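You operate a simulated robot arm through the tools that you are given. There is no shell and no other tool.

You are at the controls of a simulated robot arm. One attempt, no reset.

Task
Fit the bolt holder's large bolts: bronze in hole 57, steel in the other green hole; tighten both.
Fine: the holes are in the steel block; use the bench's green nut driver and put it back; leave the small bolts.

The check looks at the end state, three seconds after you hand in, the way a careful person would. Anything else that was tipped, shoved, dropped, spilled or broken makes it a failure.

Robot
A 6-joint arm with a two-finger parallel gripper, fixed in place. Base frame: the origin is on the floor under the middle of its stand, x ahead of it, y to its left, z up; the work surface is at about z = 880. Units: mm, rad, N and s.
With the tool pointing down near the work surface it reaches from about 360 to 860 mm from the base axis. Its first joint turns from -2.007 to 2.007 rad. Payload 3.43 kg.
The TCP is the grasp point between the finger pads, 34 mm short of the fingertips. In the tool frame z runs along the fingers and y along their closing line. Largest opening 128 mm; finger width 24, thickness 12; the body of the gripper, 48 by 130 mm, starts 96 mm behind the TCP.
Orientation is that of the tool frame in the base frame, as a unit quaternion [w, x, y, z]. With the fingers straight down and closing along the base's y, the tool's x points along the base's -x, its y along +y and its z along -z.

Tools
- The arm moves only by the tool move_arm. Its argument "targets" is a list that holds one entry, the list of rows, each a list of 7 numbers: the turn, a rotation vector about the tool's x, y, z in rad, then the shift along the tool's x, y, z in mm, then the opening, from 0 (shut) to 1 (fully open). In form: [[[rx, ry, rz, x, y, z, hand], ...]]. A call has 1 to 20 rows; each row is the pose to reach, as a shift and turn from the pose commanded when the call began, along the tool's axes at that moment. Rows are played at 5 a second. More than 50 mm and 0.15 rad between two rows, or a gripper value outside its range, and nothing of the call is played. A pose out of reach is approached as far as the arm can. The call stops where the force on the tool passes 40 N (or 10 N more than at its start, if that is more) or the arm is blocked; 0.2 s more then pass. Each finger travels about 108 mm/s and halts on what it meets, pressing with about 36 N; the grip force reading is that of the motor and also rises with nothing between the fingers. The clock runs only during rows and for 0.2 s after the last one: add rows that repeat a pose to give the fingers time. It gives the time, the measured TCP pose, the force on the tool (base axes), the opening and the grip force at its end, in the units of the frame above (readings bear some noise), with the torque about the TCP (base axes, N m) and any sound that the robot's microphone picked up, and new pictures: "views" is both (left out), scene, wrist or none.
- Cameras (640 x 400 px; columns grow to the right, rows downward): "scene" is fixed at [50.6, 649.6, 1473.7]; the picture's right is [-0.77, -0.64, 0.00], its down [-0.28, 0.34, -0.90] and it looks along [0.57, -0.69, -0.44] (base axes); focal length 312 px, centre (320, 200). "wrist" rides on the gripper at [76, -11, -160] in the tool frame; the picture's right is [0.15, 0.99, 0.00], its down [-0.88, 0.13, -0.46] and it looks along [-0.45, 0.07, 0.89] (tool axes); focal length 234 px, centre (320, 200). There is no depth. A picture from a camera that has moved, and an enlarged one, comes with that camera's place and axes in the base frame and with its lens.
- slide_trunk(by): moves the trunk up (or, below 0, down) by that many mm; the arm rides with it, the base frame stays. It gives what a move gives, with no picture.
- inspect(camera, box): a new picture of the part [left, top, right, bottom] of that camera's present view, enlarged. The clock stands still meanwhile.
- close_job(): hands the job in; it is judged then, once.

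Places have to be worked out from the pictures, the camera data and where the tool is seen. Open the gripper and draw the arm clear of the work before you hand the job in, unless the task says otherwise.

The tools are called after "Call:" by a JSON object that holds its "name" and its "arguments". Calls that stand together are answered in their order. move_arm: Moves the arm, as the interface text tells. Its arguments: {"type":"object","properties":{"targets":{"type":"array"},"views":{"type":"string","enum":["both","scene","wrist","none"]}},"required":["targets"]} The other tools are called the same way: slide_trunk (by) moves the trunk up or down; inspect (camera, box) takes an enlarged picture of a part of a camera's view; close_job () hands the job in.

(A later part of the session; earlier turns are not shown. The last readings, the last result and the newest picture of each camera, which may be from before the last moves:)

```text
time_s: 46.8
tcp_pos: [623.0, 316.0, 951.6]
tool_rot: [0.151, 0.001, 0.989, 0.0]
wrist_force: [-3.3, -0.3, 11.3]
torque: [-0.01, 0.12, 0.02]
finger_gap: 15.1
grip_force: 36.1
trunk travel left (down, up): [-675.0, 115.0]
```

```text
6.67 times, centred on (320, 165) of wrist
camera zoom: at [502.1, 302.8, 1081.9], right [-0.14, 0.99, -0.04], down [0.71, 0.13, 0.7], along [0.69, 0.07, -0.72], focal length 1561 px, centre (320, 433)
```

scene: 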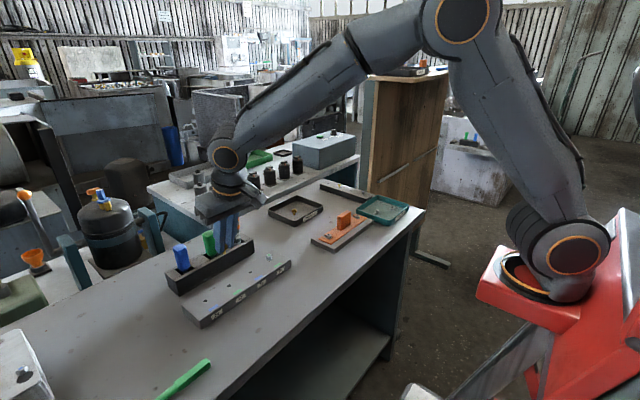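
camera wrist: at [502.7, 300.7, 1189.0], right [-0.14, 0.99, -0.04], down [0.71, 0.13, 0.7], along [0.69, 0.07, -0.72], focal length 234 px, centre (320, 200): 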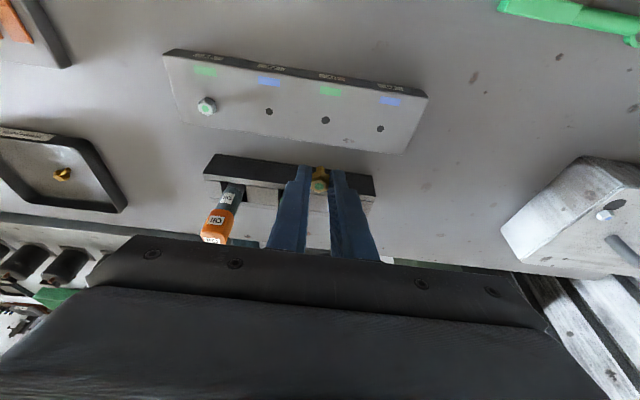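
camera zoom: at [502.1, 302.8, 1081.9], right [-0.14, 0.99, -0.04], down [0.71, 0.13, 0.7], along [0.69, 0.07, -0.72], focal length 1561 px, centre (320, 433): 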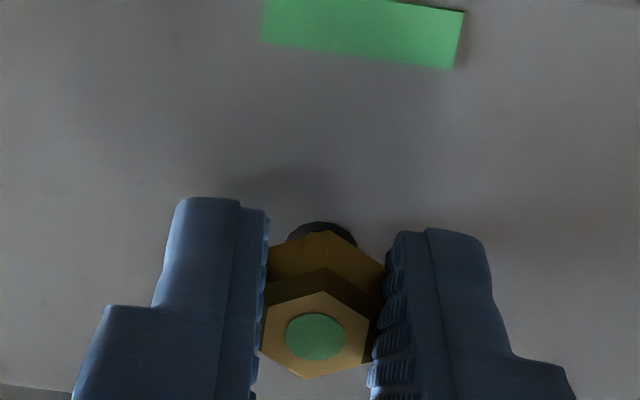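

Contact force of 11 N shows it is seated. I ease off, open the fingers, and withdraw straight up.

Call:
{"name": "move_arm", "arguments": {"targets": [[[0, 0, 0, -0.25, 0, -0.8, 0], [0, 0, 0, -0.25, 0, -0.8, 0.13], [0, 0, 0, -0.25, 0, -0.8, 0.2], [0, 0, 0, -0.25, 0, -0.8, 0.3], [0, 0, 0, -0.25, 0, -0.8, 0.3], [0, 0, 0, -5.9, 0, -19.1, 0.3], [0, 0, 0, -14.8, 0, -47.8, 0.3], [0, 0, 0, -26.6, 0, -86, 0.3], [0, 0, 0, -38.4, 0, -124.2, 0.3]]]}}

Call:
{"name": "inspect", "arguments": {"camera": "scene", "box": [212, 238, 276, 292]}}

Call:
{"name": "inspect", "arguments": {"camera": "scene", "box": [155, 190, 265, 300]}}

Call:
{"name": "inspect", "arguments": {"camera": "wrist", "box": [180, 60, 440, 270]}}

```text
time_s: 48.8
tcp_pos: [622.8, 316.3, 1079.6]
tool_rot: [0.15, 0.0, 0.989, 0.0]
wrist_force: [-0.4, 0.4, -0.5]
torque: [0.01, 0.03, 0.0]
finger_gap: 38.2
grip_force: 0.1
trunk travel left (down, up): [-675.0, 115.0]
camera wrist: at [502.0, 303.3, 1210.5], right [-0.14, 0.99, -0.04], down [0.71, 0.13, 0.7], along [0.69, 0.07, -0.72], focal length 234 px, centre (320, 200)
```

scene: 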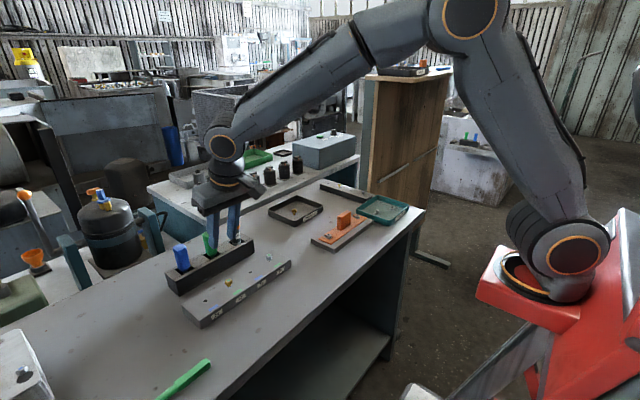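
wrist: 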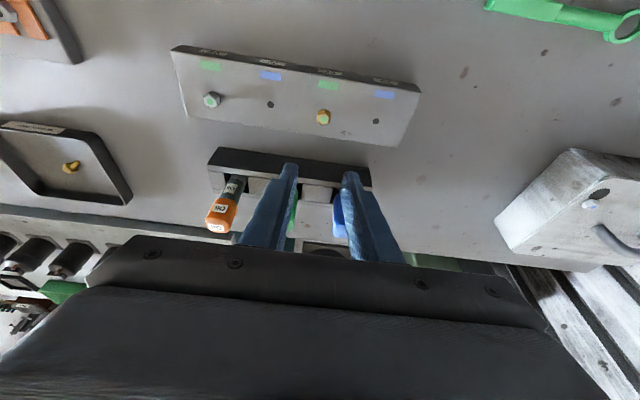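

```text
7.41 times, centred on (244, 265) of scene
camera zoom: at [50.6, 649.6, 1473.7], right [-0.77, -0.64, 0.0], down [-0.28, 0.34, -0.9], along [0.57, -0.69, -0.44], focal length 2315 px, centre (883, -282)
```

zoom: 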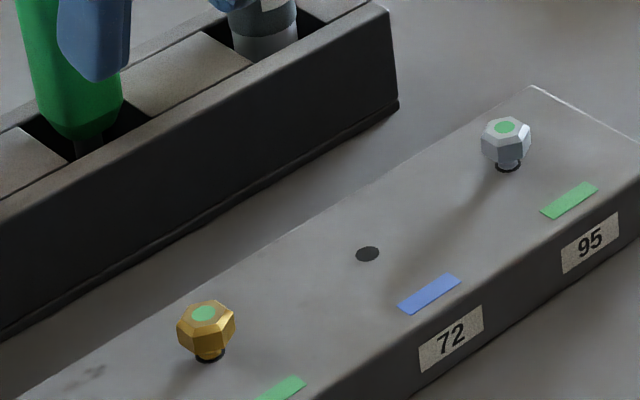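

```text
3.64 times, centred on (210, 245) of scene
camera zoom: at [50.6, 649.6, 1473.7], right [-0.77, -0.64, 0.0], down [-0.28, 0.34, -0.9], along [0.57, -0.69, -0.44], focal length 1136 px, centre (720, 36)
```

zoom: 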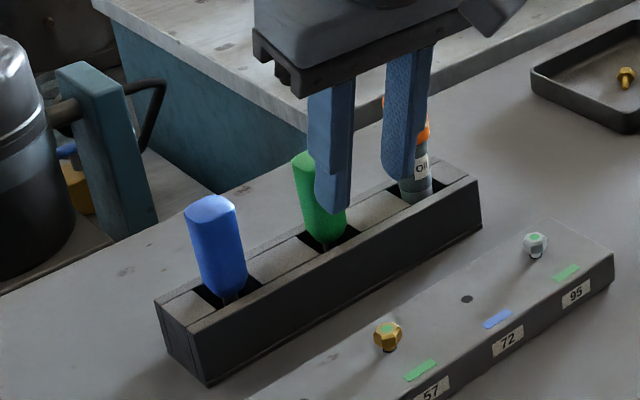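

```text
1.90 times, centred on (310, 165) of wrist
camera zoom: at [502.0, 303.3, 1210.5], right [-0.14, 0.99, -0.04], down [0.71, 0.13, 0.7], along [0.69, 0.07, -0.72], focal length 446 px, centre (339, 267)
```

zoom: 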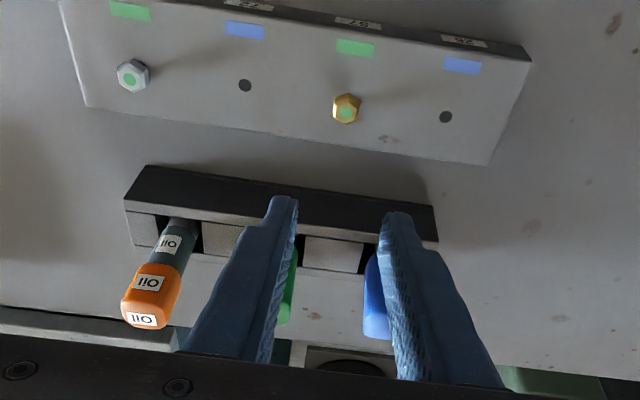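

Both large bolts stand in their holes: bronze in 57, steel in 95. Next is the green driver, so I raise and straighten the tool and move above the rack to see it clearly.

Call:
{"name": "move_arm", "arguments": {"targets": [[[0, 0, 0, -11.8, 0, -38.2, 0.3], [0, 0.1, 0, -23.6, 0, -76.4, 0.3], [0, 0.2, 0, -35, -5, -95, 0.6], [0, 0.3, 0, -55, -20, -90, 0.9], [0, 0.3, 0, -80, -35, -85, 1.0], [0, 0.3, 0, -100, -41, -80, 1.0], [0, 0.3, 0, -100, -41, -80, 1.0]]]}}

Call:
{"name": "inspect", "arguments": {"camera": "wrist", "box": [200, 90, 440, 260]}}

Call:
{"name": "inspect", "arguments": {"camera": "scene", "box": [160, 200, 270, 300]}}

```text
time_s: 50.4
tcp_pos: [696.0, 274.6, 1186.5]
tool_rot: [0.0, 0.0, 1.0, 0.0]
wrist_force: [0.2, 0.2, 0.7]
torque: [-0.03, 0.02, 0.0]
finger_gap: 127.9
grip_force: 0.0
trunk travel left (down, up): [-675.0, 115.0]
camera wrist: at [618.2, 262.1, 1346.3], right [-0.15, 0.99, 0.0], down [0.88, 0.13, 0.46], along [0.45, 0.07, -0.89], focal length 234 px, centre (320, 200)
```

scene: 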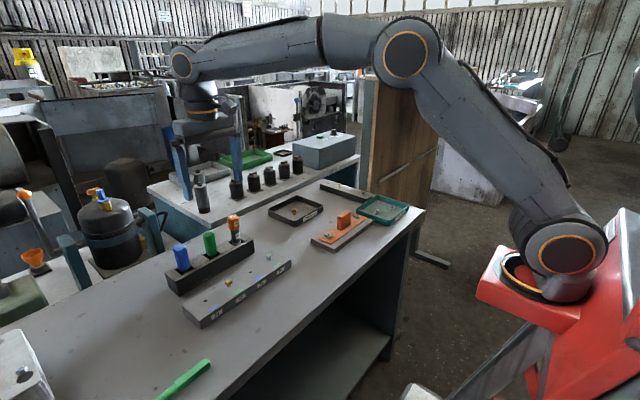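
wrist: 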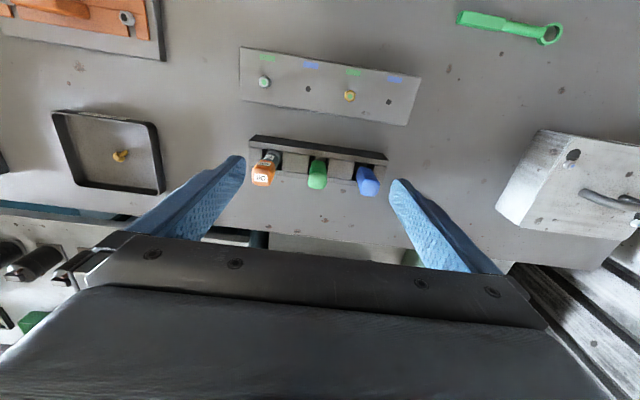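

```text
2.35 times, centred on (320, 175) of wrist
camera zoom: at [618.2, 262.1, 1346.3], right [-0.15, 0.99, 0.0], down [0.88, 0.13, 0.46], along [0.45, 0.07, -0.89], focal length 551 px, centre (320, 259)
```

zoom: 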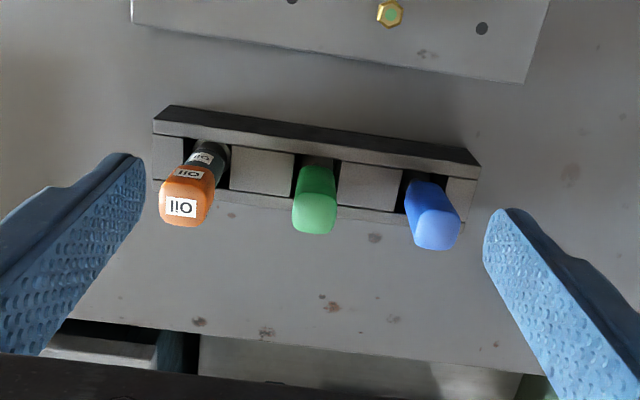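

```text
4.00 times, centred on (215, 250) of scene
camera zoom: at [50.6, 649.6, 1473.7], right [-0.77, -0.64, 0.0], down [-0.28, 0.34, -0.9], along [0.57, -0.69, -0.44], focal length 1250 px, centre (740, 0)
```

zoom: 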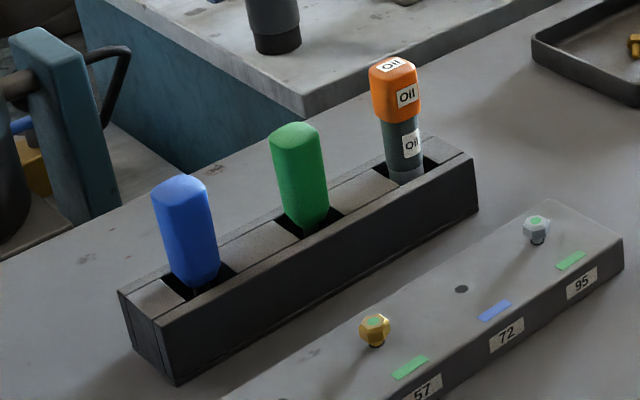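

The green driver has a square-ish handle about 30 mm wide, at roughly (757, 280) with its top near z≈1010. Neighbours are about 80 mm away on each side. I narrow the opening and move above it for an accurate look.

Call:
{"name": "move_arm", "arguments": {"targets": [[[0, 0, 0, -20, 2, 0, 0.8], [0, 0, 0, -40, 4, 10, 0.6], [0, 0, 0, -61, 5.4, 30, 0.45], [0, 0, 0, -61, 5.4, 55, 0.45], [0, 0, 0, -61, 5.4, 76, 0.45], [0, 0, 0, -61, 5.4, 76, 0.45]]]}}

Call:
{"name": "inspect", "arguments": {"camera": "wrist", "box": [250, 90, 390, 220]}}

Call:
{"name": "inspect", "arguments": {"camera": "scene", "box": [160, 180, 270, 280]}}

```text
time_s: 51.8
tcp_pos: [756.3, 278.5, 1110.9]
tool_rot: [0.0, 0.0, 1.0, 0.0]
wrist_force: [-0.5, 0.7, 0.3]
torque: [-0.01, 0.0, 0.0]
finger_gap: 57.3
grip_force: 0.1
trunk travel left (down, up): [-675.0, 115.0]
camera wrist: at [679.5, 267.7, 1270.9], right [-0.15, 0.99, 0.0], down [0.88, 0.13, 0.46], along [0.45, 0.07, -0.89], focal length 234 px, centre (320, 200)
```

scene: 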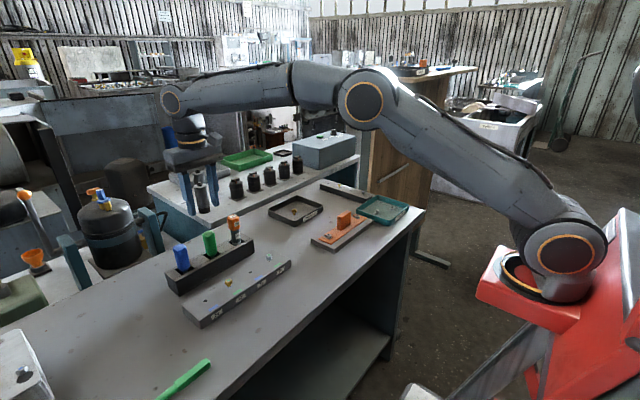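
wrist: 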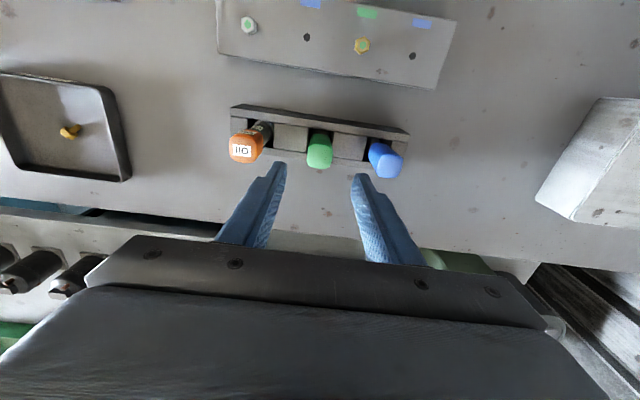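

```text
3.08 times, centred on (320, 155) of wrist
camera zoom: at [679.5, 267.7, 1270.9], right [-0.15, 0.99, 0.0], down [0.88, 0.13, 0.46], along [0.45, 0.07, -0.89], focal length 720 px, centre (320, 338)
```

zoom: 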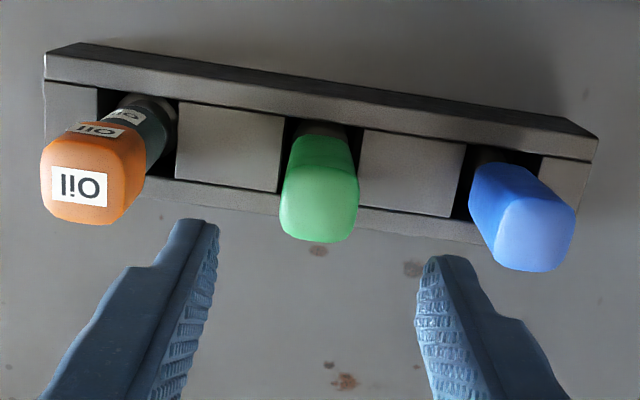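

```text
4.00 times, centred on (215, 230) of scene
camera zoom: at [50.6, 649.6, 1473.7], right [-0.77, -0.64, 0.0], down [-0.28, 0.34, -0.9], along [0.57, -0.69, -0.44], focal length 1250 px, centre (740, 80)
```

zoom: 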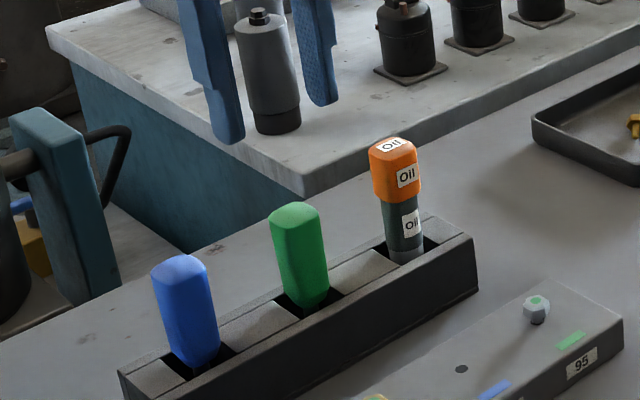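

The handle axis is nearly under the TCP, about 1.5 mm further in +x. I descend around it with the 57 mm opening to TCP z≈975, keeping clear of the neighbouring handles, and look before closing.

Call:
{"name": "move_arm", "arguments": {"targets": [[[0, 0, 0, -1.5, 0, 25, 0.45], [0, 0, 0, -1.5, 0, 55, 0.45], [0, 0, 0, -1.5, 0, 85, 0.45], [0, 0, 0, -1.5, 0, 112, 0.45], [0, 0, 0, -1.5, 0, 136, 0.45], [0, 0, 0, -1.5, 0, 136, 0.45]]]}}

Call:
{"name": "inspect", "arguments": {"camera": "wrist", "box": [250, 120, 390, 250]}}

Call:
{"name": "inspect", "arguments": {"camera": "scene", "box": [160, 200, 260, 290]}}

```text
time_s: 53.2
tcp_pos: [756.9, 279.2, 973.9]
tool_rot: [-0.001, 0.0, 1.0, 0.001]
wrist_force: [-0.7, -0.3, -0.6]
torque: [0.02, -0.01, -0.01]
finger_gap: 57.6
grip_force: 0.0
trunk travel left (down, up): [-675.0, 115.0]
camera wrist: at [680.6, 267.4, 1133.4], right [-0.15, 0.99, 0.0], down [0.88, 0.13, 0.46], along [0.45, 0.07, -0.89], focal length 234 px, centre (320, 200)
```

scene: 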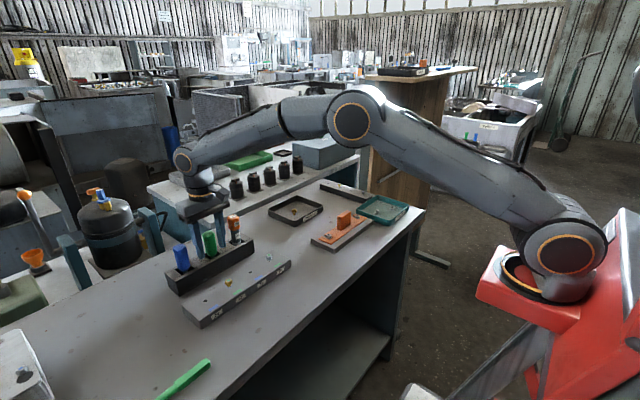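
wrist: 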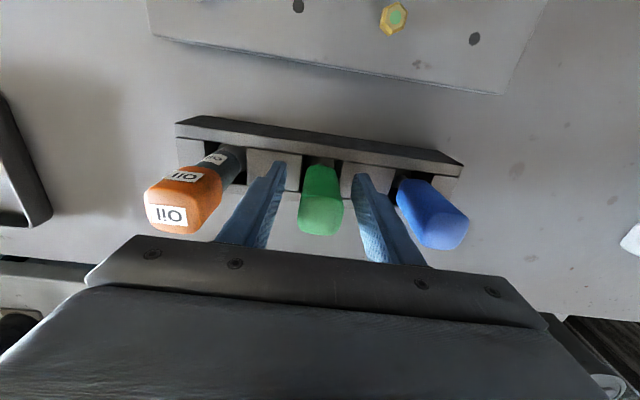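

```text
3.08 times, centred on (320, 185) of wrist
camera zoom: at [680.6, 267.4, 1133.4], right [-0.15, 0.99, 0.0], down [0.88, 0.13, 0.46], along [0.45, 0.07, -0.89], focal length 720 px, centre (320, 246)
```

zoom: 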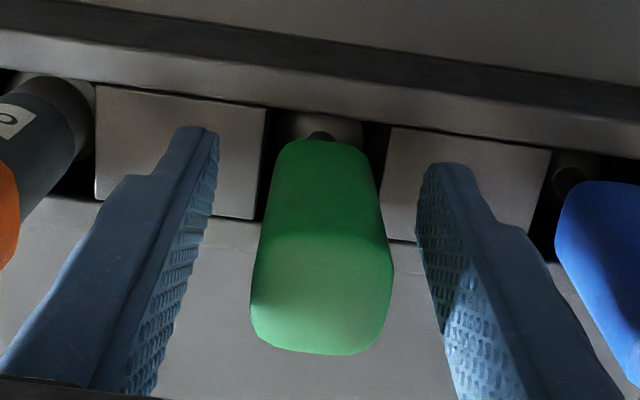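

```text
4.44 times, centred on (210, 245) of scene
camera zoom: at [50.6, 649.6, 1473.7], right [-0.77, -0.64, 0.0], down [-0.28, 0.34, -0.9], along [0.57, -0.69, -0.44], focal length 1389 px, centre (809, 0)
```

zoom: 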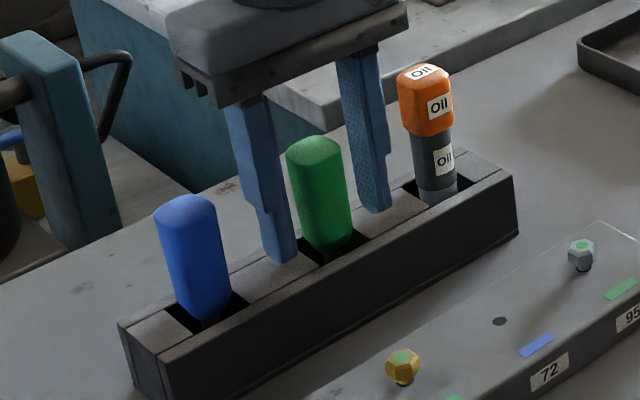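

The handle is centred between the fingers. I close on it.

Call:
{"name": "move_arm", "arguments": {"targets": [[[0, 0, 0, 0, 0, 0, 0.35], [0, 0, 0, 0, 0, 0, 0.25], [0, 0, 0, 0, 0, 0, 0.15], [0, 0, 0, 0, 0, 0, 0.05], [0, 0, 0, 0, 0, 0, 0.0], [0, 0, 0, 0, 0, 0, 0.0]]], "views": "none"}}

Call:
{"name": "inspect", "arguments": {"camera": "wrist", "box": [250, 120, 390, 250]}}

Call:
{"name": "inspect", "arguments": {"camera": "scene", "box": [180, 210, 240, 270]}}

```text
time_s: 54.6
tcp_pos: [756.7, 279.1, 974.1]
tool_rot: [0.0, 0.001, 1.0, 0.0]
wrist_force: [0.5, 0.7, 0.3]
torque: [-0.02, 0.0, -0.02]
finger_gap: 29.6
grip_force: 36.2
trunk travel left (down, up): [-675.0, 115.0]
```

```text
3.08 times, centred on (320, 185) of wrist
camera zoom: at [680.6, 267.4, 1133.7], right [-0.15, 0.99, 0.0], down [0.88, 0.13, 0.46], along [0.45, 0.07, -0.89], focal length 720 px, centre (320, 246)
```

zoom: 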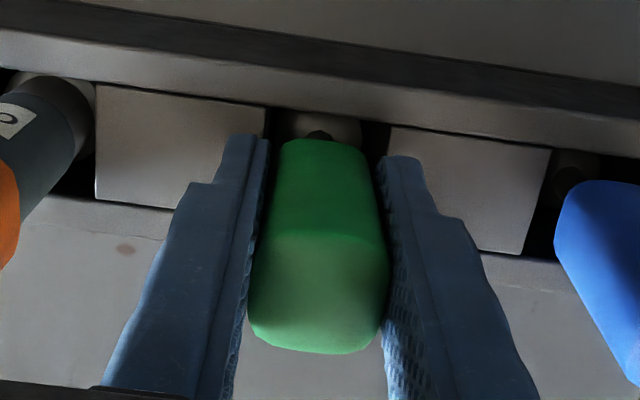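

```text
6.67 times, centred on (210, 240) of scene
camera zoom: at [50.6, 649.6, 1473.7], right [-0.77, -0.64, 0.0], down [-0.28, 0.34, -0.9], along [0.57, -0.69, -0.44], focal length 2083 px, centre (1053, -67)
```

zoom: 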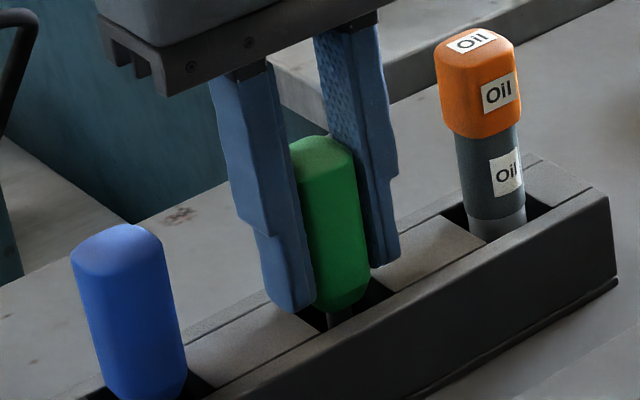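

Gripped at 29.6 mm. The stored rack pose is about (756.8, 279.1, 974). I lift slowly straight up to draw the driver out and see its shank and socket.

Call:
{"name": "move_arm", "arguments": {"targets": [[[0, 0, 0, 0, 0, -1, 0], [0, 0, 0, 0, 0, -3, 0], [0, 0, 0, 0, 0, -6, 0], [0, 0, 0, 0, 0, -10, 0], [0, 0, 0, 0, 0, -15, 0], [0, 0, 0, 0, 0, -21, 0], [0, 0, 0, 0, 0, -28, 0], [0, 0, 0, 0, 0, -36, 0], [0, 0, 0, 0, 0, -44, 0], [0, 0, 0, 0, 0, -53, 0], [0, 0, 0, 0, 0, -63, 0], [0, 0, 0, 0, 0, -74, 0], [0, 0, 0, 0, 0, -85, 0], [0, 0, 0, 0, 0, -95, 0], [0, 0, 0, 0, 0, -100, 0]]]}}

Call:
{"name": "inspect", "arguments": {"camera": "scene", "box": [175, 170, 265, 270]}}

Call:
{"name": "inspect", "arguments": {"camera": "wrist", "box": [250, 90, 390, 250]}}

```text
time_s: 57.8
tcp_pos: [757.4, 278.7, 1074.2]
tool_rot: [0.0, 0.0, 1.0, 0.0]
wrist_force: [-0.2, 0.0, -1.9]
torque: [-0.01, 0.0, -0.03]
finger_gap: 29.4
grip_force: 36.2
trunk travel left (down, up): [-675.0, 115.0]
camera wrist: at [680.8, 266.9, 1234.7], right [-0.15, 0.99, 0.0], down [0.88, 0.13, 0.46], along [0.45, 0.07, -0.89], focal length 234 px, centre (320, 200)
```

scene: 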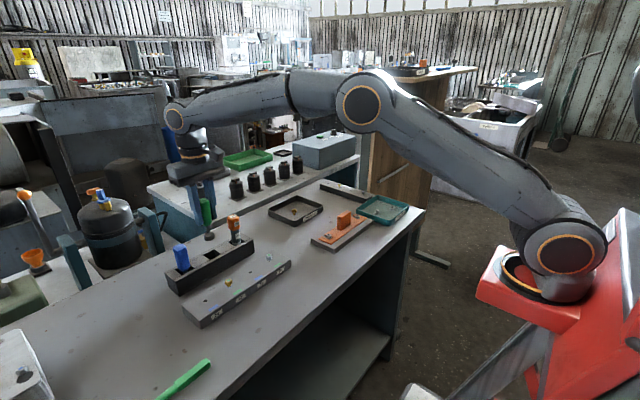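
wrist: 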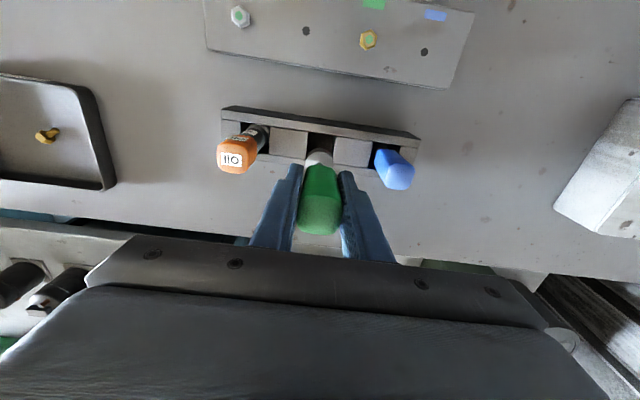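

```text
4.00 times, centred on (220, 220) of scene
camera zoom: at [50.6, 649.6, 1473.7], right [-0.77, -0.64, 0.0], down [-0.28, 0.34, -0.9], along [0.57, -0.69, -0.44], focal length 1250 px, centre (720, 120)
```

zoom: 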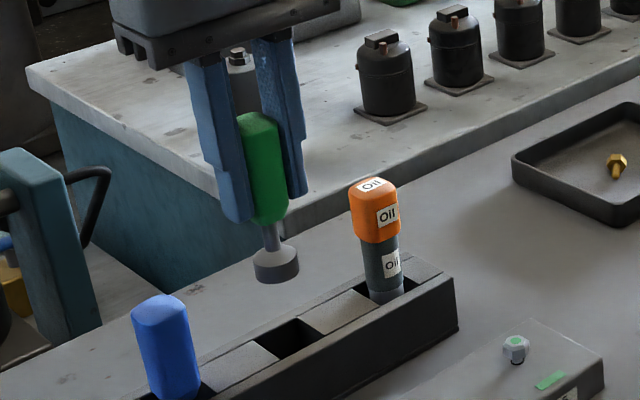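

```text
2.50 times, centred on (320, 170) of wrist
camera zoom: at [680.8, 266.9, 1234.7], right [-0.15, 0.99, 0.0], down [0.88, 0.13, 0.46], along [0.45, 0.07, -0.89], focal length 585 px, centre (320, 275)
```

zoom: 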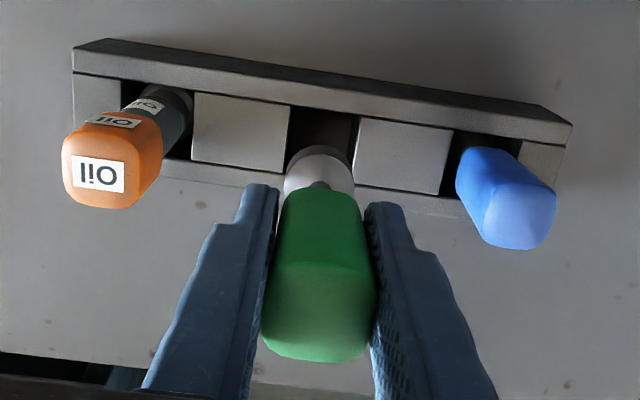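

The driver came out cleanly: its socket is about 29 mm wide, the bottom about 87 mm below the TCP and on the tool axis. I raise it, move toward the robot to clear the rack, then go above the steel bolt in hole 95.

Call:
{"name": "move_arm", "arguments": {"targets": [[[0, 0, 0, 0, 0, -15, 0], [0, 0, 0, 5, 0, -35, 0], [0, 0, 0, 25, 0, -43, 0], [0, 0, 0, 52, -5, -43, 0], [0, 0, 0, 78, -22, -43, 0], [0, 0, 0, 97, -48, -43, 0], [0, 0, 0, 112, -76, -43, 0], [0, 0, 0, 122, -98, -43, 0], [0, 0, 0, 124, -103.6, -43, 0], [0, 0, 0, 124, -103.6, -43, 0]]]}}

Call:
{"name": "inspect", "arguments": {"camera": "wrist", "box": [280, 110, 360, 230]}}

Call:
{"name": "inspect", "arguments": {"camera": "scene", "box": [220, 170, 310, 290]}}

```text
time_s: 60.0
tcp_pos: [633.0, 175.2, 1116.8]
tool_rot: [0.001, 0.0, 1.0, 0.0]
wrist_force: [-0.6, -0.2, -1.6]
torque: [0.0, 0.01, -0.02]
finger_gap: 29.7
grip_force: 36.5
trunk travel left (down, up): [-675.0, 115.0]
camera wrist: at [556.4, 163.3, 1277.2], right [-0.15, 0.99, 0.0], down [0.88, 0.13, 0.46], along [0.45, 0.07, -0.89], focal length 234 px, centre (320, 200)
```

scene: 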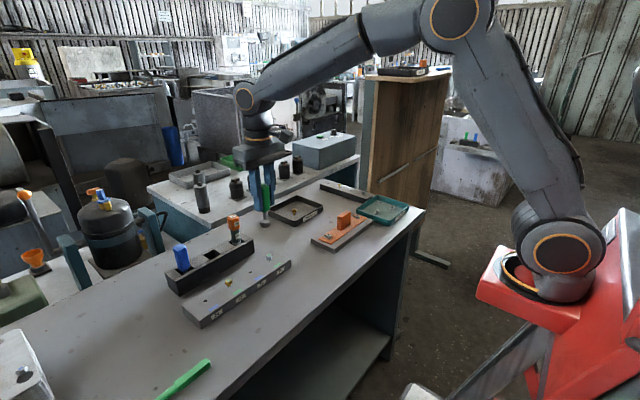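
wrist: 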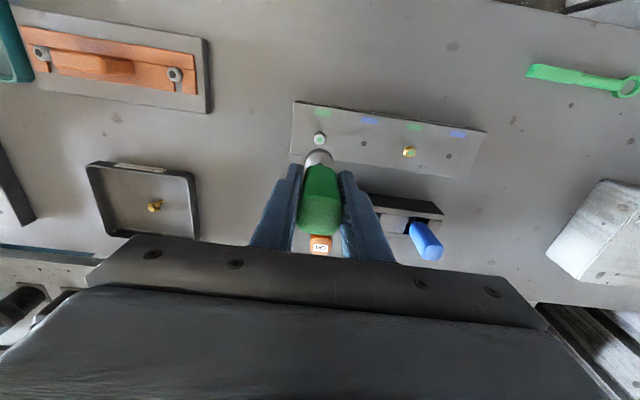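

```text
3.33 times, centred on (320, 170) of wrist
camera zoom: at [556.4, 163.3, 1277.2], right [-0.15, 0.99, 0.0], down [0.88, 0.13, 0.46], along [0.45, 0.07, -0.89], focal length 781 px, centre (320, 300)
```

zoom: 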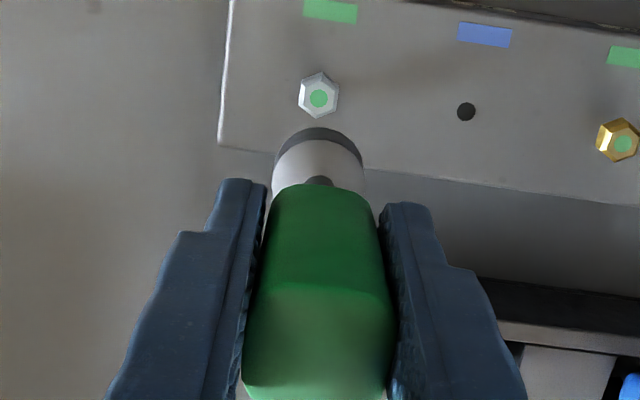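

```text
3.33 times, centred on (265, 230) of scene
camera zoom: at [50.6, 649.6, 1473.7], right [-0.77, -0.64, 0.0], down [-0.28, 0.34, -0.9], along [0.57, -0.69, -0.44], focal length 1042 px, centre (503, 100)
```

zoom: 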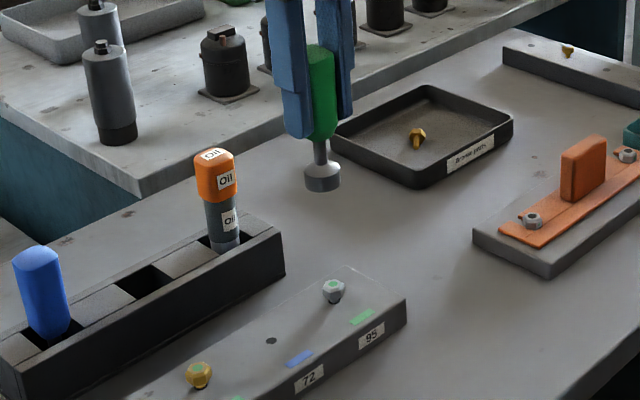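

The bolt head lies on the socket axis within about half a millimetre. Before engaging, I rotate the tool counter-clockwise in the air to gain clockwise tightening range and to find how far the wrist can turn.

Call:
{"name": "move_arm", "arguments": {"targets": [[[0, 0, -0.14, 0, 0, 0, 0], [0, 0, -0.28, 0, 0, 0, 0], [0, 0, -0.42, 0, 0, 0, 0], [0, 0, -0.56, 0, 0, 0, 0], [0, 0, -0.7, 0, 0, 0, 0], [0, 0, -0.84, 0, 0, 0, 0], [0, 0, -0.98, 0, 0, 0, 0], [0, 0, -1.12, 0, 0, 0, 0], [0, 0, -1.26, 0, 0, 0, 0], [0, 0, -1.4, 0, 0, 0, 0], [0, 0, -1.54, 0, 0, 0, 0], [0, 0, -1.68, 0, 0, 0, 0], [0, 0, -1.82, 0, 0, 0, 0], [0, 0, -1.96, 0, 0, 0, 0], [0, 0, -2.094, 0, 0, 0, 0], [0, 0, -2.094, 0, 0, 0, 0]]], "views": "scene"}}

Call:
{"name": "inspect", "arguments": {"camera": "scene", "box": [220, 170, 310, 290]}}

```text
time_s: 63.4
tcp_pos: [633.2, 176.4, 1118.1]
tool_rot: [0.0, 0.866, -0.5, 0.001]
wrist_force: [-0.7, -0.4, -2.0]
torque: [-0.02, -0.02, 0.01]
finger_gap: 29.6
grip_force: 36.0
trunk travel left (down, up): [-675.0, 115.0]
```

scene: 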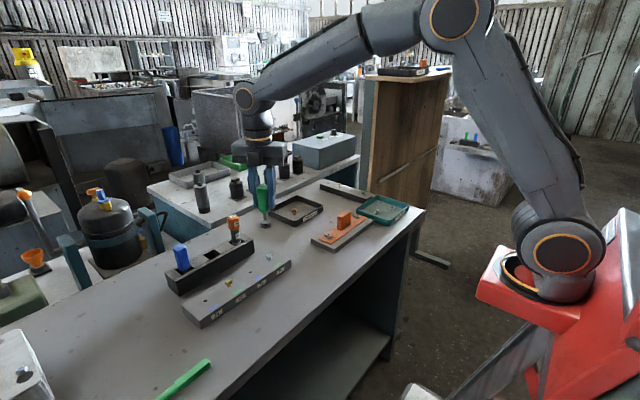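

```text
3.33 times, centred on (265, 230) of scene
camera zoom: at [50.6, 649.6, 1473.7], right [-0.77, -0.64, 0.0], down [-0.28, 0.34, -0.9], along [0.57, -0.69, -0.44], focal length 1042 px, centre (503, 100)
```

zoom: 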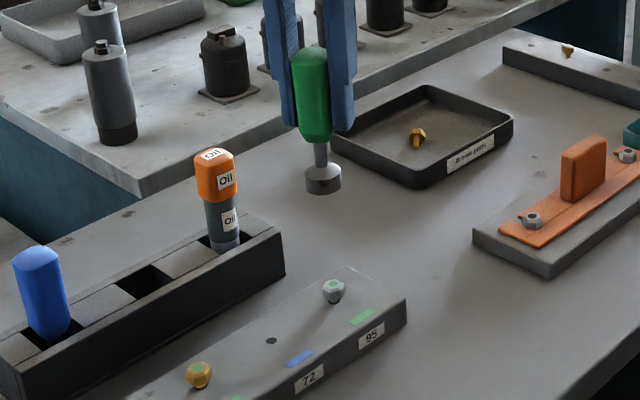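

A 120° counter-clockwise turn was reached without trouble. I try 60° more.

Call:
{"name": "move_arm", "arguments": {"targets": [[[0, 0, -0.14, 0, 0, 0, 0], [0, 0, -0.28, 0, 0, 0, 0], [0, 0, -0.42, 0, 0, 0, 0], [0, 0, -0.56, 0, 0, 0, 0], [0, 0, -0.7, 0, 0, 0, 0], [0, 0, -0.84, 0, 0, 0, 0], [0, 0, -0.98, 0, 0, 0, 0], [0, 0, -1.047, 0, 0, 0, 0], [0, 0, -1.047, 0, 0, 0, 0]]], "views": "wrist"}}

```text
time_s: 65.4
tcp_pos: [633.5, 175.5, 1118.2]
tool_rot: [0.0, 1.0, 0.0, -0.001]
wrist_force: [0.1, -0.7, -1.3]
torque: [0.01, 0.03, -0.01]
finger_gap: 29.6
grip_force: 36.1
trunk travel left (down, up): [-675.0, 115.0]
camera wrist: at [708.1, 185.9, 1277.7], right [0.15, -0.99, 0.0], down [-0.88, -0.13, 0.46], along [-0.45, -0.07, -0.89], focal length 234 px, centre (320, 200)
```

wrist: 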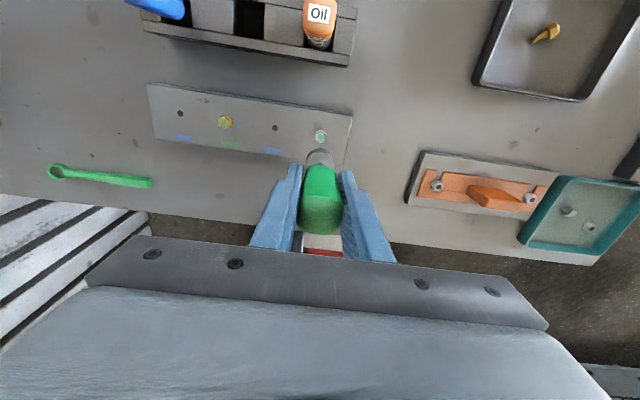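

180° reached. The camera is now on the opposite side, so comparing this view with the earlier one cancels any camera bias. I zoom to check the bolt against the socket.

Call:
{"name": "inspect", "arguments": {"camera": "wrist", "box": [280, 110, 360, 230]}}

Call:
{"name": "inspect", "arguments": {"camera": "scene", "box": [240, 195, 300, 275]}}

```text
3.33 times, centred on (320, 170) of wrist
camera zoom: at [708.1, 185.9, 1277.7], right [0.15, -0.99, 0.0], down [-0.88, -0.13, 0.46], along [-0.45, -0.07, -0.89], focal length 781 px, centre (320, 300)
```

zoom: 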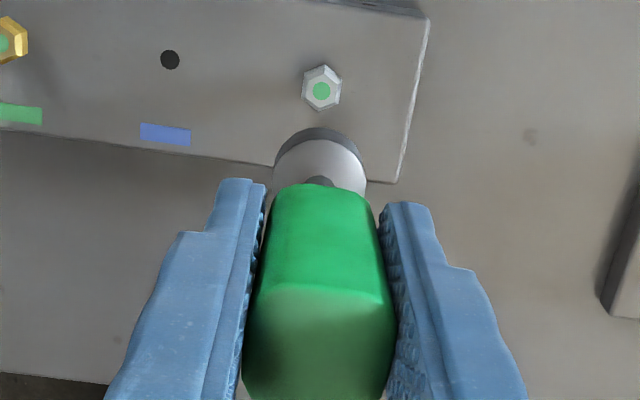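

```text
5.00 times, centred on (270, 235) of scene
camera zoom: at [50.6, 649.6, 1473.7], right [-0.77, -0.64, 0.0], down [-0.28, 0.34, -0.9], along [0.57, -0.69, -0.44], focal length 1562 px, centre (570, 25)
```

zoom: 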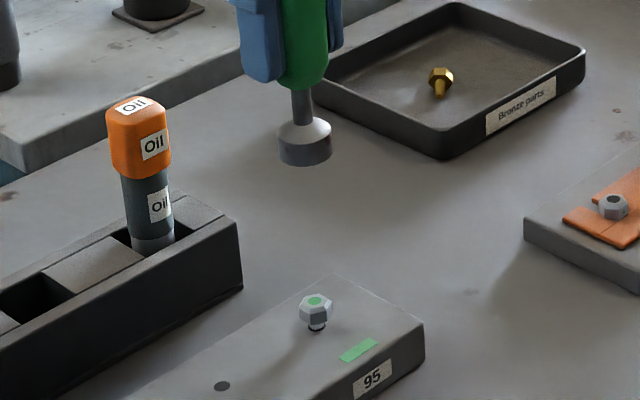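

Combining both views: the socket sits about 1.7 mm toward tool -x of the TCP axis, and the bolt is 1.5 mm in +x. I shift so the socket is over the bolt at this 180° yaw and descend to about 8 mm above the head.

Call:
{"name": "move_arm", "arguments": {"targets": [[[0, 0, 0, 1.6, 0.3, 20, 0], [0, 0, 0, 3.2, 0.5, 42, 0], [0, 0, 0, 3.2, 0.5, 64, 0], [0, 0, 0, 3.2, 0.5, 82, 0], [0, 0, 0, 3.2, 0.5, 92, 0], [0, 0, 0, 3.2, 0.5, 92, 0]]], "views": "none"}}

Call:
{"name": "inspect", "arguments": {"camera": "scene", "box": [250, 225, 290, 275]}}

Call:
{"name": "inspect", "arguments": {"camera": "wrist", "box": [280, 110, 360, 230]}}

```text
time_s: 66.8
tcp_pos: [636.3, 174.7, 1025.5]
tool_rot: [0.0, 1.0, -0.001, -0.001]
wrist_force: [0.0, -0.7, -0.8]
torque: [0.01, 0.01, 0.01]
finger_gap: 29.1
grip_force: 36.0
trunk travel left (down, up): [-675.0, 115.0]
```

```text
8.00 times, centred on (270, 250) of scene
camera zoom: at [50.6, 649.6, 1473.7], right [-0.77, -0.64, 0.0], down [-0.28, 0.34, -0.9], along [0.57, -0.69, -0.44], focal length 2500 px, centre (720, -200)
```

zoom: 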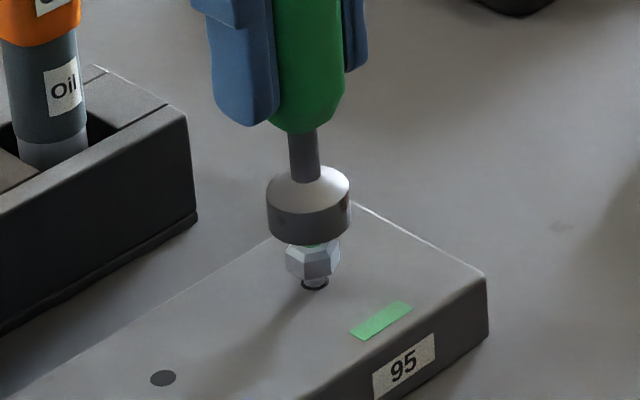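

```text
3.33 times, centred on (320, 170) of wrist
camera zoom: at [711.6, 185.8, 1185.7], right [0.15, -0.99, 0.0], down [-0.88, -0.13, 0.46], along [-0.45, -0.07, -0.89], focal length 781 px, centre (320, 300)
```

zoom: 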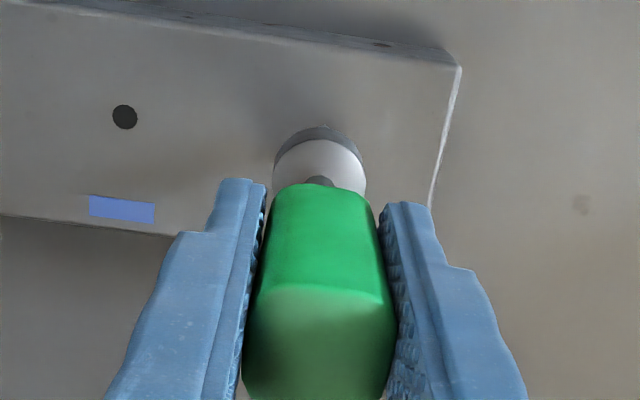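

The socket is aligned over the head within about 0.3 mm in the scene view, roughly 10 mm above it. I lower slowly to touch and read the force.

Call:
{"name": "move_arm", "arguments": {"targets": [[[0, 0, 0, 0, 0, 3, 0], [0, 0, 0, 0, 0, 6, 0], [0, 0, 0, 0, 0, 8, 0], [0, 0, 0, 0, 0, 9.5, 0], [0, 0, 0, 0, 0, 10.5, 0], [0, 0, 0, 0, 0, 11.5, 0]]], "views": "none"}}

Call:
{"name": "inspect", "arguments": {"camera": "scene", "box": [250, 225, 290, 275]}}

```text
time_s: 68.2
tcp_pos: [637.2, 174.5, 1015.0]
tool_rot: [0.0, 1.0, -0.001, 0.0]
wrist_force: [0.1, -0.1, -0.6]
torque: [0.02, -0.01, 0.0]
finger_gap: 29.4
grip_force: 35.8
trunk travel left (down, up): [-675.0, 115.0]
```

```text
8.00 times, centred on (270, 250) of scene
camera zoom: at [50.6, 649.6, 1473.7], right [-0.77, -0.64, 0.0], down [-0.28, 0.34, -0.9], along [0.57, -0.69, -0.44], focal length 2500 px, centre (720, -200)
```

zoom: 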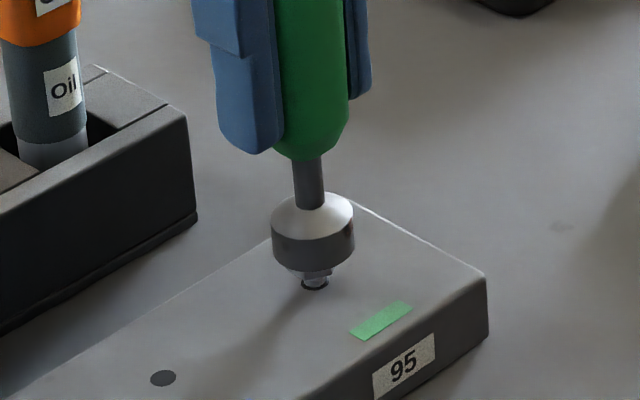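

No contact force yet, with the socket rim at about head-top level. I continue down in small steps.

Call:
{"name": "move_arm", "arguments": {"targets": [[[0, 0, 0, 0, 0, 1, 0], [0, 0, 0, 0, 0, 2, 0], [0, 0, 0, 0, 0, 3, 0], [0, 0, 0, 0, 0, 4, 0]]], "views": "none"}}

Call:
{"name": "inspect", "arguments": {"camera": "scene", "box": [250, 225, 290, 275]}}

```text
time_s: 69.2
tcp_pos: [636.9, 175.1, 1008.7]
tool_rot: [0.001, 1.0, -0.001, 0.0]
wrist_force: [0.3, 0.7, -1.2]
torque: [-0.02, -0.01, 0.01]
finger_gap: 29.6
grip_force: 35.8
trunk travel left (down, up): [-675.0, 115.0]
```

```text
8.00 times, centred on (270, 250) of scene
camera zoom: at [50.6, 649.6, 1473.7], right [-0.77, -0.64, 0.0], down [-0.28, 0.34, -0.9], along [0.57, -0.69, -0.44], focal length 2500 px, centre (720, -200)
```

zoom: 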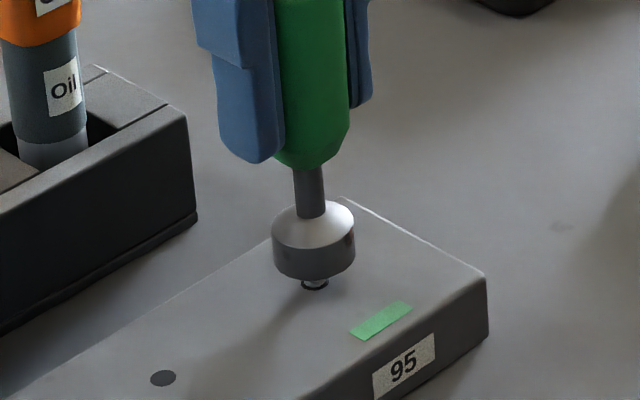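

The socket slid over the head without resistance. I go further down until it seats.

Call:
{"name": "move_arm", "arguments": {"targets": [[[0, 0, 0, 0, 0, 1, 0], [0, 0, 0, 0, 0, 2, 0], [0, 0, 0, 0, 0, 3, 0], [0, 0, 0, 0, 0, 3.5, 0]]], "views": "none"}}

Call:
{"name": "inspect", "arguments": {"camera": "scene", "box": [250, 225, 290, 275]}}

```text
time_s: 70.2
tcp_pos: [636.0, 174.3, 1006.6]
tool_rot: [0.0, 1.0, -0.001, -0.001]
wrist_force: [0.4, -1.1, -1.0]
torque: [0.01, -0.01, 0.0]
finger_gap: 29.2
grip_force: 35.7
trunk travel left (down, up): [-675.0, 115.0]
```

```text
8.00 times, centred on (270, 250) of scene
camera zoom: at [50.6, 649.6, 1473.7], right [-0.77, -0.64, 0.0], down [-0.28, 0.34, -0.9], along [0.57, -0.69, -0.44], focal length 2500 px, centre (720, -200)
```

zoom: 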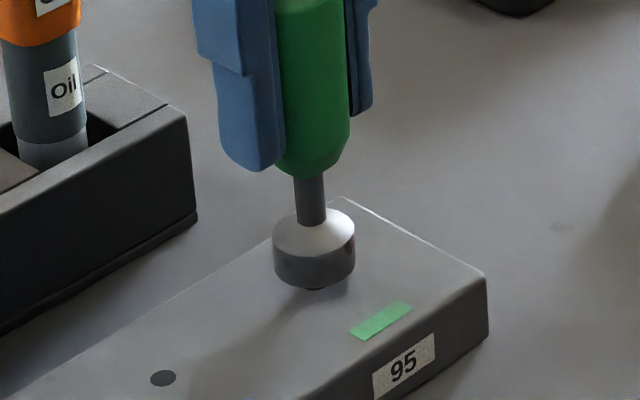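

Still no resistance, so I lower a little more to find the socket's bottom.

Call:
{"name": "move_arm", "arguments": {"targets": [[[0, 0, 0, 0, 0, 0.7, 0], [0, 0, 0, 0, 0, 1.4, 0], [0, 0, 0, 0, 0, 2.1, 0], [0, 0, 0, 0, 0, 2.8, 0]]], "views": "none"}}

Call:
{"name": "inspect", "arguments": {"camera": "scene", "box": [250, 225, 290, 275]}}

```text
time_s: 71.2
tcp_pos: [637.9, 175.3, 1004.1]
tool_rot: [0.0, 1.0, -0.001, 0.001]
wrist_force: [-1.8, -0.3, 7.0]
torque: [-0.03, 0.12, -0.02]
finger_gap: 29.5
grip_force: 36.2
trunk travel left (down, up): [-675.0, 115.0]
```

```text
8.00 times, centred on (270, 250) of scene
camera zoom: at [50.6, 649.6, 1473.7], right [-0.77, -0.64, 0.0], down [-0.28, 0.34, -0.9], along [0.57, -0.69, -0.44], focal length 2500 px, centre (720, -200)
```

zoom: 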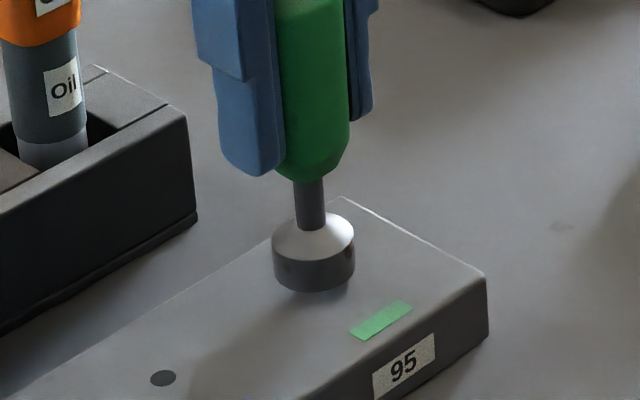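

Contact at 7 N with the head fully inside the socket. I begin turning clockwise about the socket axis, 60° first, with a slight downward follow.

Call:
{"name": "move_arm", "arguments": {"targets": [[[0, 0, 0.15, -0.06, 0.25, 0.05, 0], [0, 0, 0.3, -0.17, 0.49, 0.1, 0], [0, 0, 0.45, -0.3, 0.71, 0.15, 0], [0, 0, 0.6, -0.47, 0.91, 0.2, 0], [0, 0, 0.75, -0.66, 1.08, 0.25, 0], [0, 0, 0.9, -0.88, 1.22, 0.3, 0], [0, 0, 1.05, -1.11, 1.32, 0.35, 0]]], "views": "none"}}

Call:
{"name": "inspect", "arguments": {"camera": "scene", "box": [250, 225, 290, 275]}}

```text
time_s: 72.8
tcp_pos: [635.9, 172.8, 1004.1]
tool_rot: [0.0, 0.864, -0.503, -0.001]
wrist_force: [1.7, -1.6, 10.5]
torque: [-0.11, -0.16, 0.02]
finger_gap: 29.3
grip_force: 35.9
trunk travel left (down, up): [-675.0, 115.0]
```

```text
8.00 times, centred on (270, 250) of scene
camera zoom: at [50.6, 649.6, 1473.7], right [-0.77, -0.64, 0.0], down [-0.28, 0.34, -0.9], along [0.57, -0.69, -0.44], focal length 2500 px, centre (720, -200)
```

zoom: 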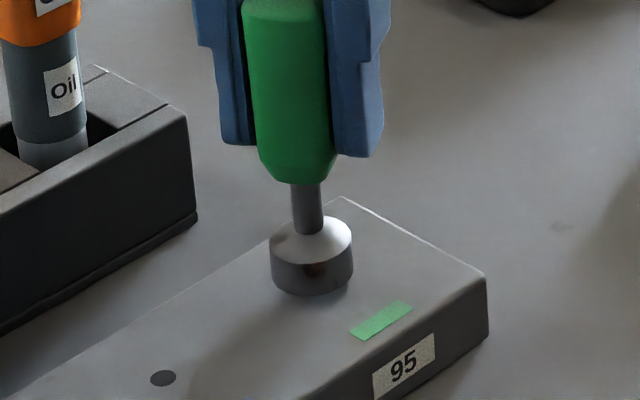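

The driver turned 60° and the socket dropped slightly. I continue clockwise with a gentle downward follow.

Call:
{"name": "move_arm", "arguments": {"targets": [[[0, 0, 0.15, -0.06, 0.25, 0.1, 0], [0, 0, 0.3, -0.17, 0.49, 0.2, 0], [0, 0, 0.45, -0.3, 0.71, 0.3, 0], [0, 0, 0.6, -0.47, 0.91, 0.4, 0], [0, 0, 0.75, -0.66, 1.08, 0.5, 0], [0, 0, 0.9, -0.88, 1.22, 0.6, 0], [0, 0, 1.05, -1.11, 1.32, 0.7, 0], [0, 0, 1.2, -1.36, 1.39, 0.8, 0], [0, 0, 1.35, -1.62, 1.42, 0.9, 0], [0, 0, 1.5, -1.88, 1.42, 1.0, 0]]], "views": "none"}}

Call:
{"name": "inspect", "arguments": {"camera": "scene", "box": [250, 225, 290, 275]}}

```text
time_s: 75.0
tcp_pos: [633.0, 174.7, 1003.2]
tool_rot: [0.001, -0.29, 0.957, 0.0]
wrist_force: [1.2, 0.8, 5.2]
torque: [0.01, -0.12, 0.03]
finger_gap: 29.2
grip_force: 36.2
trunk travel left (down, up): [-675.0, 115.0]
```

```text
8.00 times, centred on (270, 250) of scene
camera zoom: at [50.6, 649.6, 1473.7], right [-0.77, -0.64, 0.0], down [-0.28, 0.34, -0.9], along [0.57, -0.69, -0.44], focal length 2500 px, centre (720, -200)
```

zoom: 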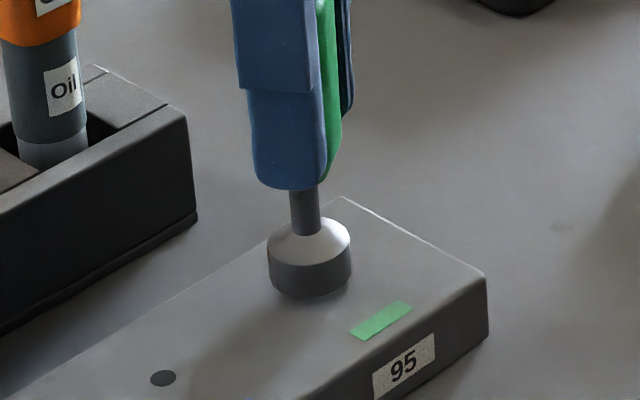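

The bolt is threading in: the force stays low while the socket follows down. I keep turning with about 1.2 mm of follow per 1.5 rad.

Call:
{"name": "move_arm", "arguments": {"targets": [[[0, 0, 0.15, -0.06, 0.25, 0.12, 0], [0, 0, 0.3, -0.17, 0.49, 0.24, 0], [0, 0, 0.45, -0.3, 0.71, 0.36, 0], [0, 0, 0.6, -0.47, 0.91, 0.48, 0], [0, 0, 0.75, -0.66, 1.08, 0.6, 0], [0, 0, 0.9, -0.88, 1.22, 0.72, 0], [0, 0, 1.05, -1.11, 1.32, 0.84, 0], [0, 0, 1.2, -1.36, 1.39, 0.96, 0], [0, 0, 1.35, -1.62, 1.42, 1.08, 0], [0, 0, 1.5, -1.88, 1.42, 1.2, 0]]], "views": "none"}}

Call:
{"name": "inspect", "arguments": {"camera": "scene", "box": [250, 225, 290, 275]}}

```text
time_s: 77.2
tcp_pos: [634.2, 177.1, 1002.6]
tool_rot: [-0.001, 0.442, 0.897, -0.001]
wrist_force: [-0.8, 0.1, 4.7]
torque: [-0.04, 0.05, 0.02]
finger_gap: 29.4
grip_force: 36.0
trunk travel left (down, up): [-675.0, 115.0]
```

```text
8.00 times, centred on (270, 250) of scene
camera zoom: at [50.6, 649.6, 1473.7], right [-0.77, -0.64, 0.0], down [-0.28, 0.34, -0.9], along [0.57, -0.69, -0.44], focal length 2500 px, centre (720, -200)
```

zoom: 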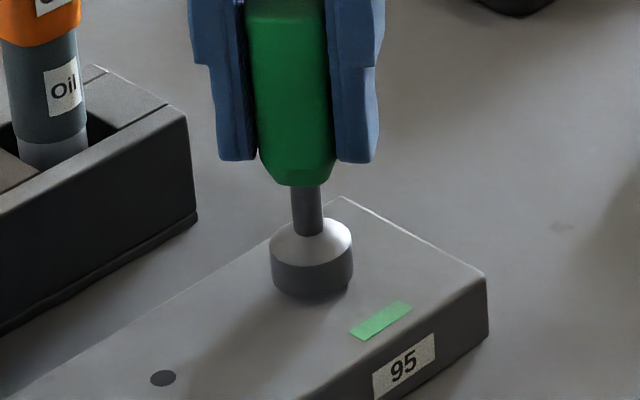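

The socket keeps sinking with low force. I continue clockwise another 1.5 rad.

Call:
{"name": "move_arm", "arguments": {"targets": [[[0, 0, 0.15, -0.06, 0.25, 0.12, 0], [0, 0, 0.3, -0.17, 0.49, 0.24, 0], [0, 0, 0.45, -0.3, 0.71, 0.36, 0], [0, 0, 0.6, -0.47, 0.91, 0.48, 0], [0, 0, 0.75, -0.66, 1.08, 0.6, 0], [0, 0, 0.9, -0.88, 1.22, 0.72, 0], [0, 0, 1.05, -1.11, 1.32, 0.84, 0], [0, 0, 1.2, -1.36, 1.39, 0.96, 0], [0, 0, 1.35, -1.62, 1.42, 1.08, 0], [0, 0, 1.5, -1.88, 1.42, 1.2, 0]]], "views": "scene"}}

Call:
{"name": "inspect", "arguments": {"camera": "scene", "box": [250, 225, 290, 275]}}

```text
time_s: 79.4
tcp_pos: [636.2, 176.6, 1000.4]
tool_rot: [-0.001, 0.934, 0.357, 0.001]
wrist_force: [1.3, -0.2, 2.5]
torque: [0.03, -0.04, 0.02]
finger_gap: 29.4
grip_force: 35.6
trunk travel left (down, up): [-675.0, 115.0]
```

scene: 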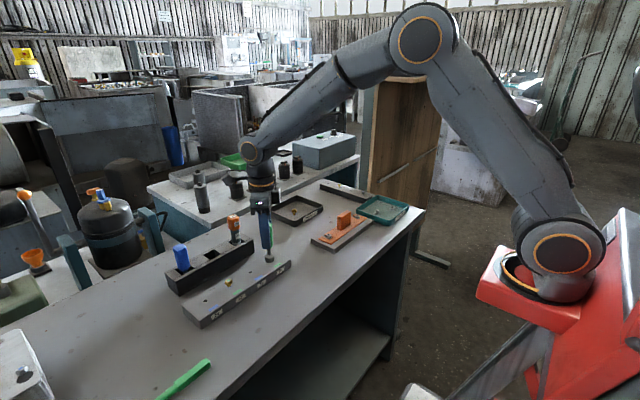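

```text
8.00 times, centred on (270, 250) of scene
camera zoom: at [50.6, 649.6, 1473.7], right [-0.77, -0.64, 0.0], down [-0.28, 0.34, -0.9], along [0.57, -0.69, -0.44], focal length 2500 px, centre (720, -200)
```

zoom: 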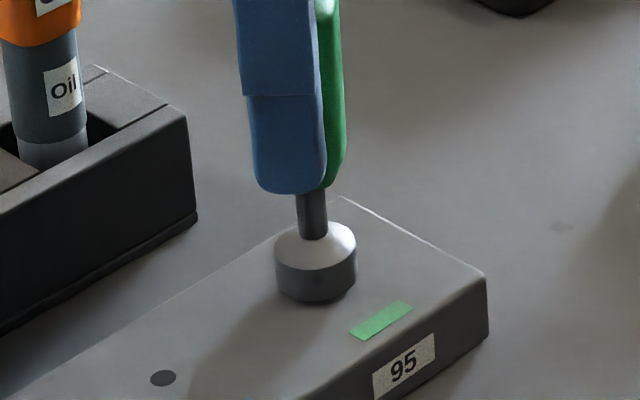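

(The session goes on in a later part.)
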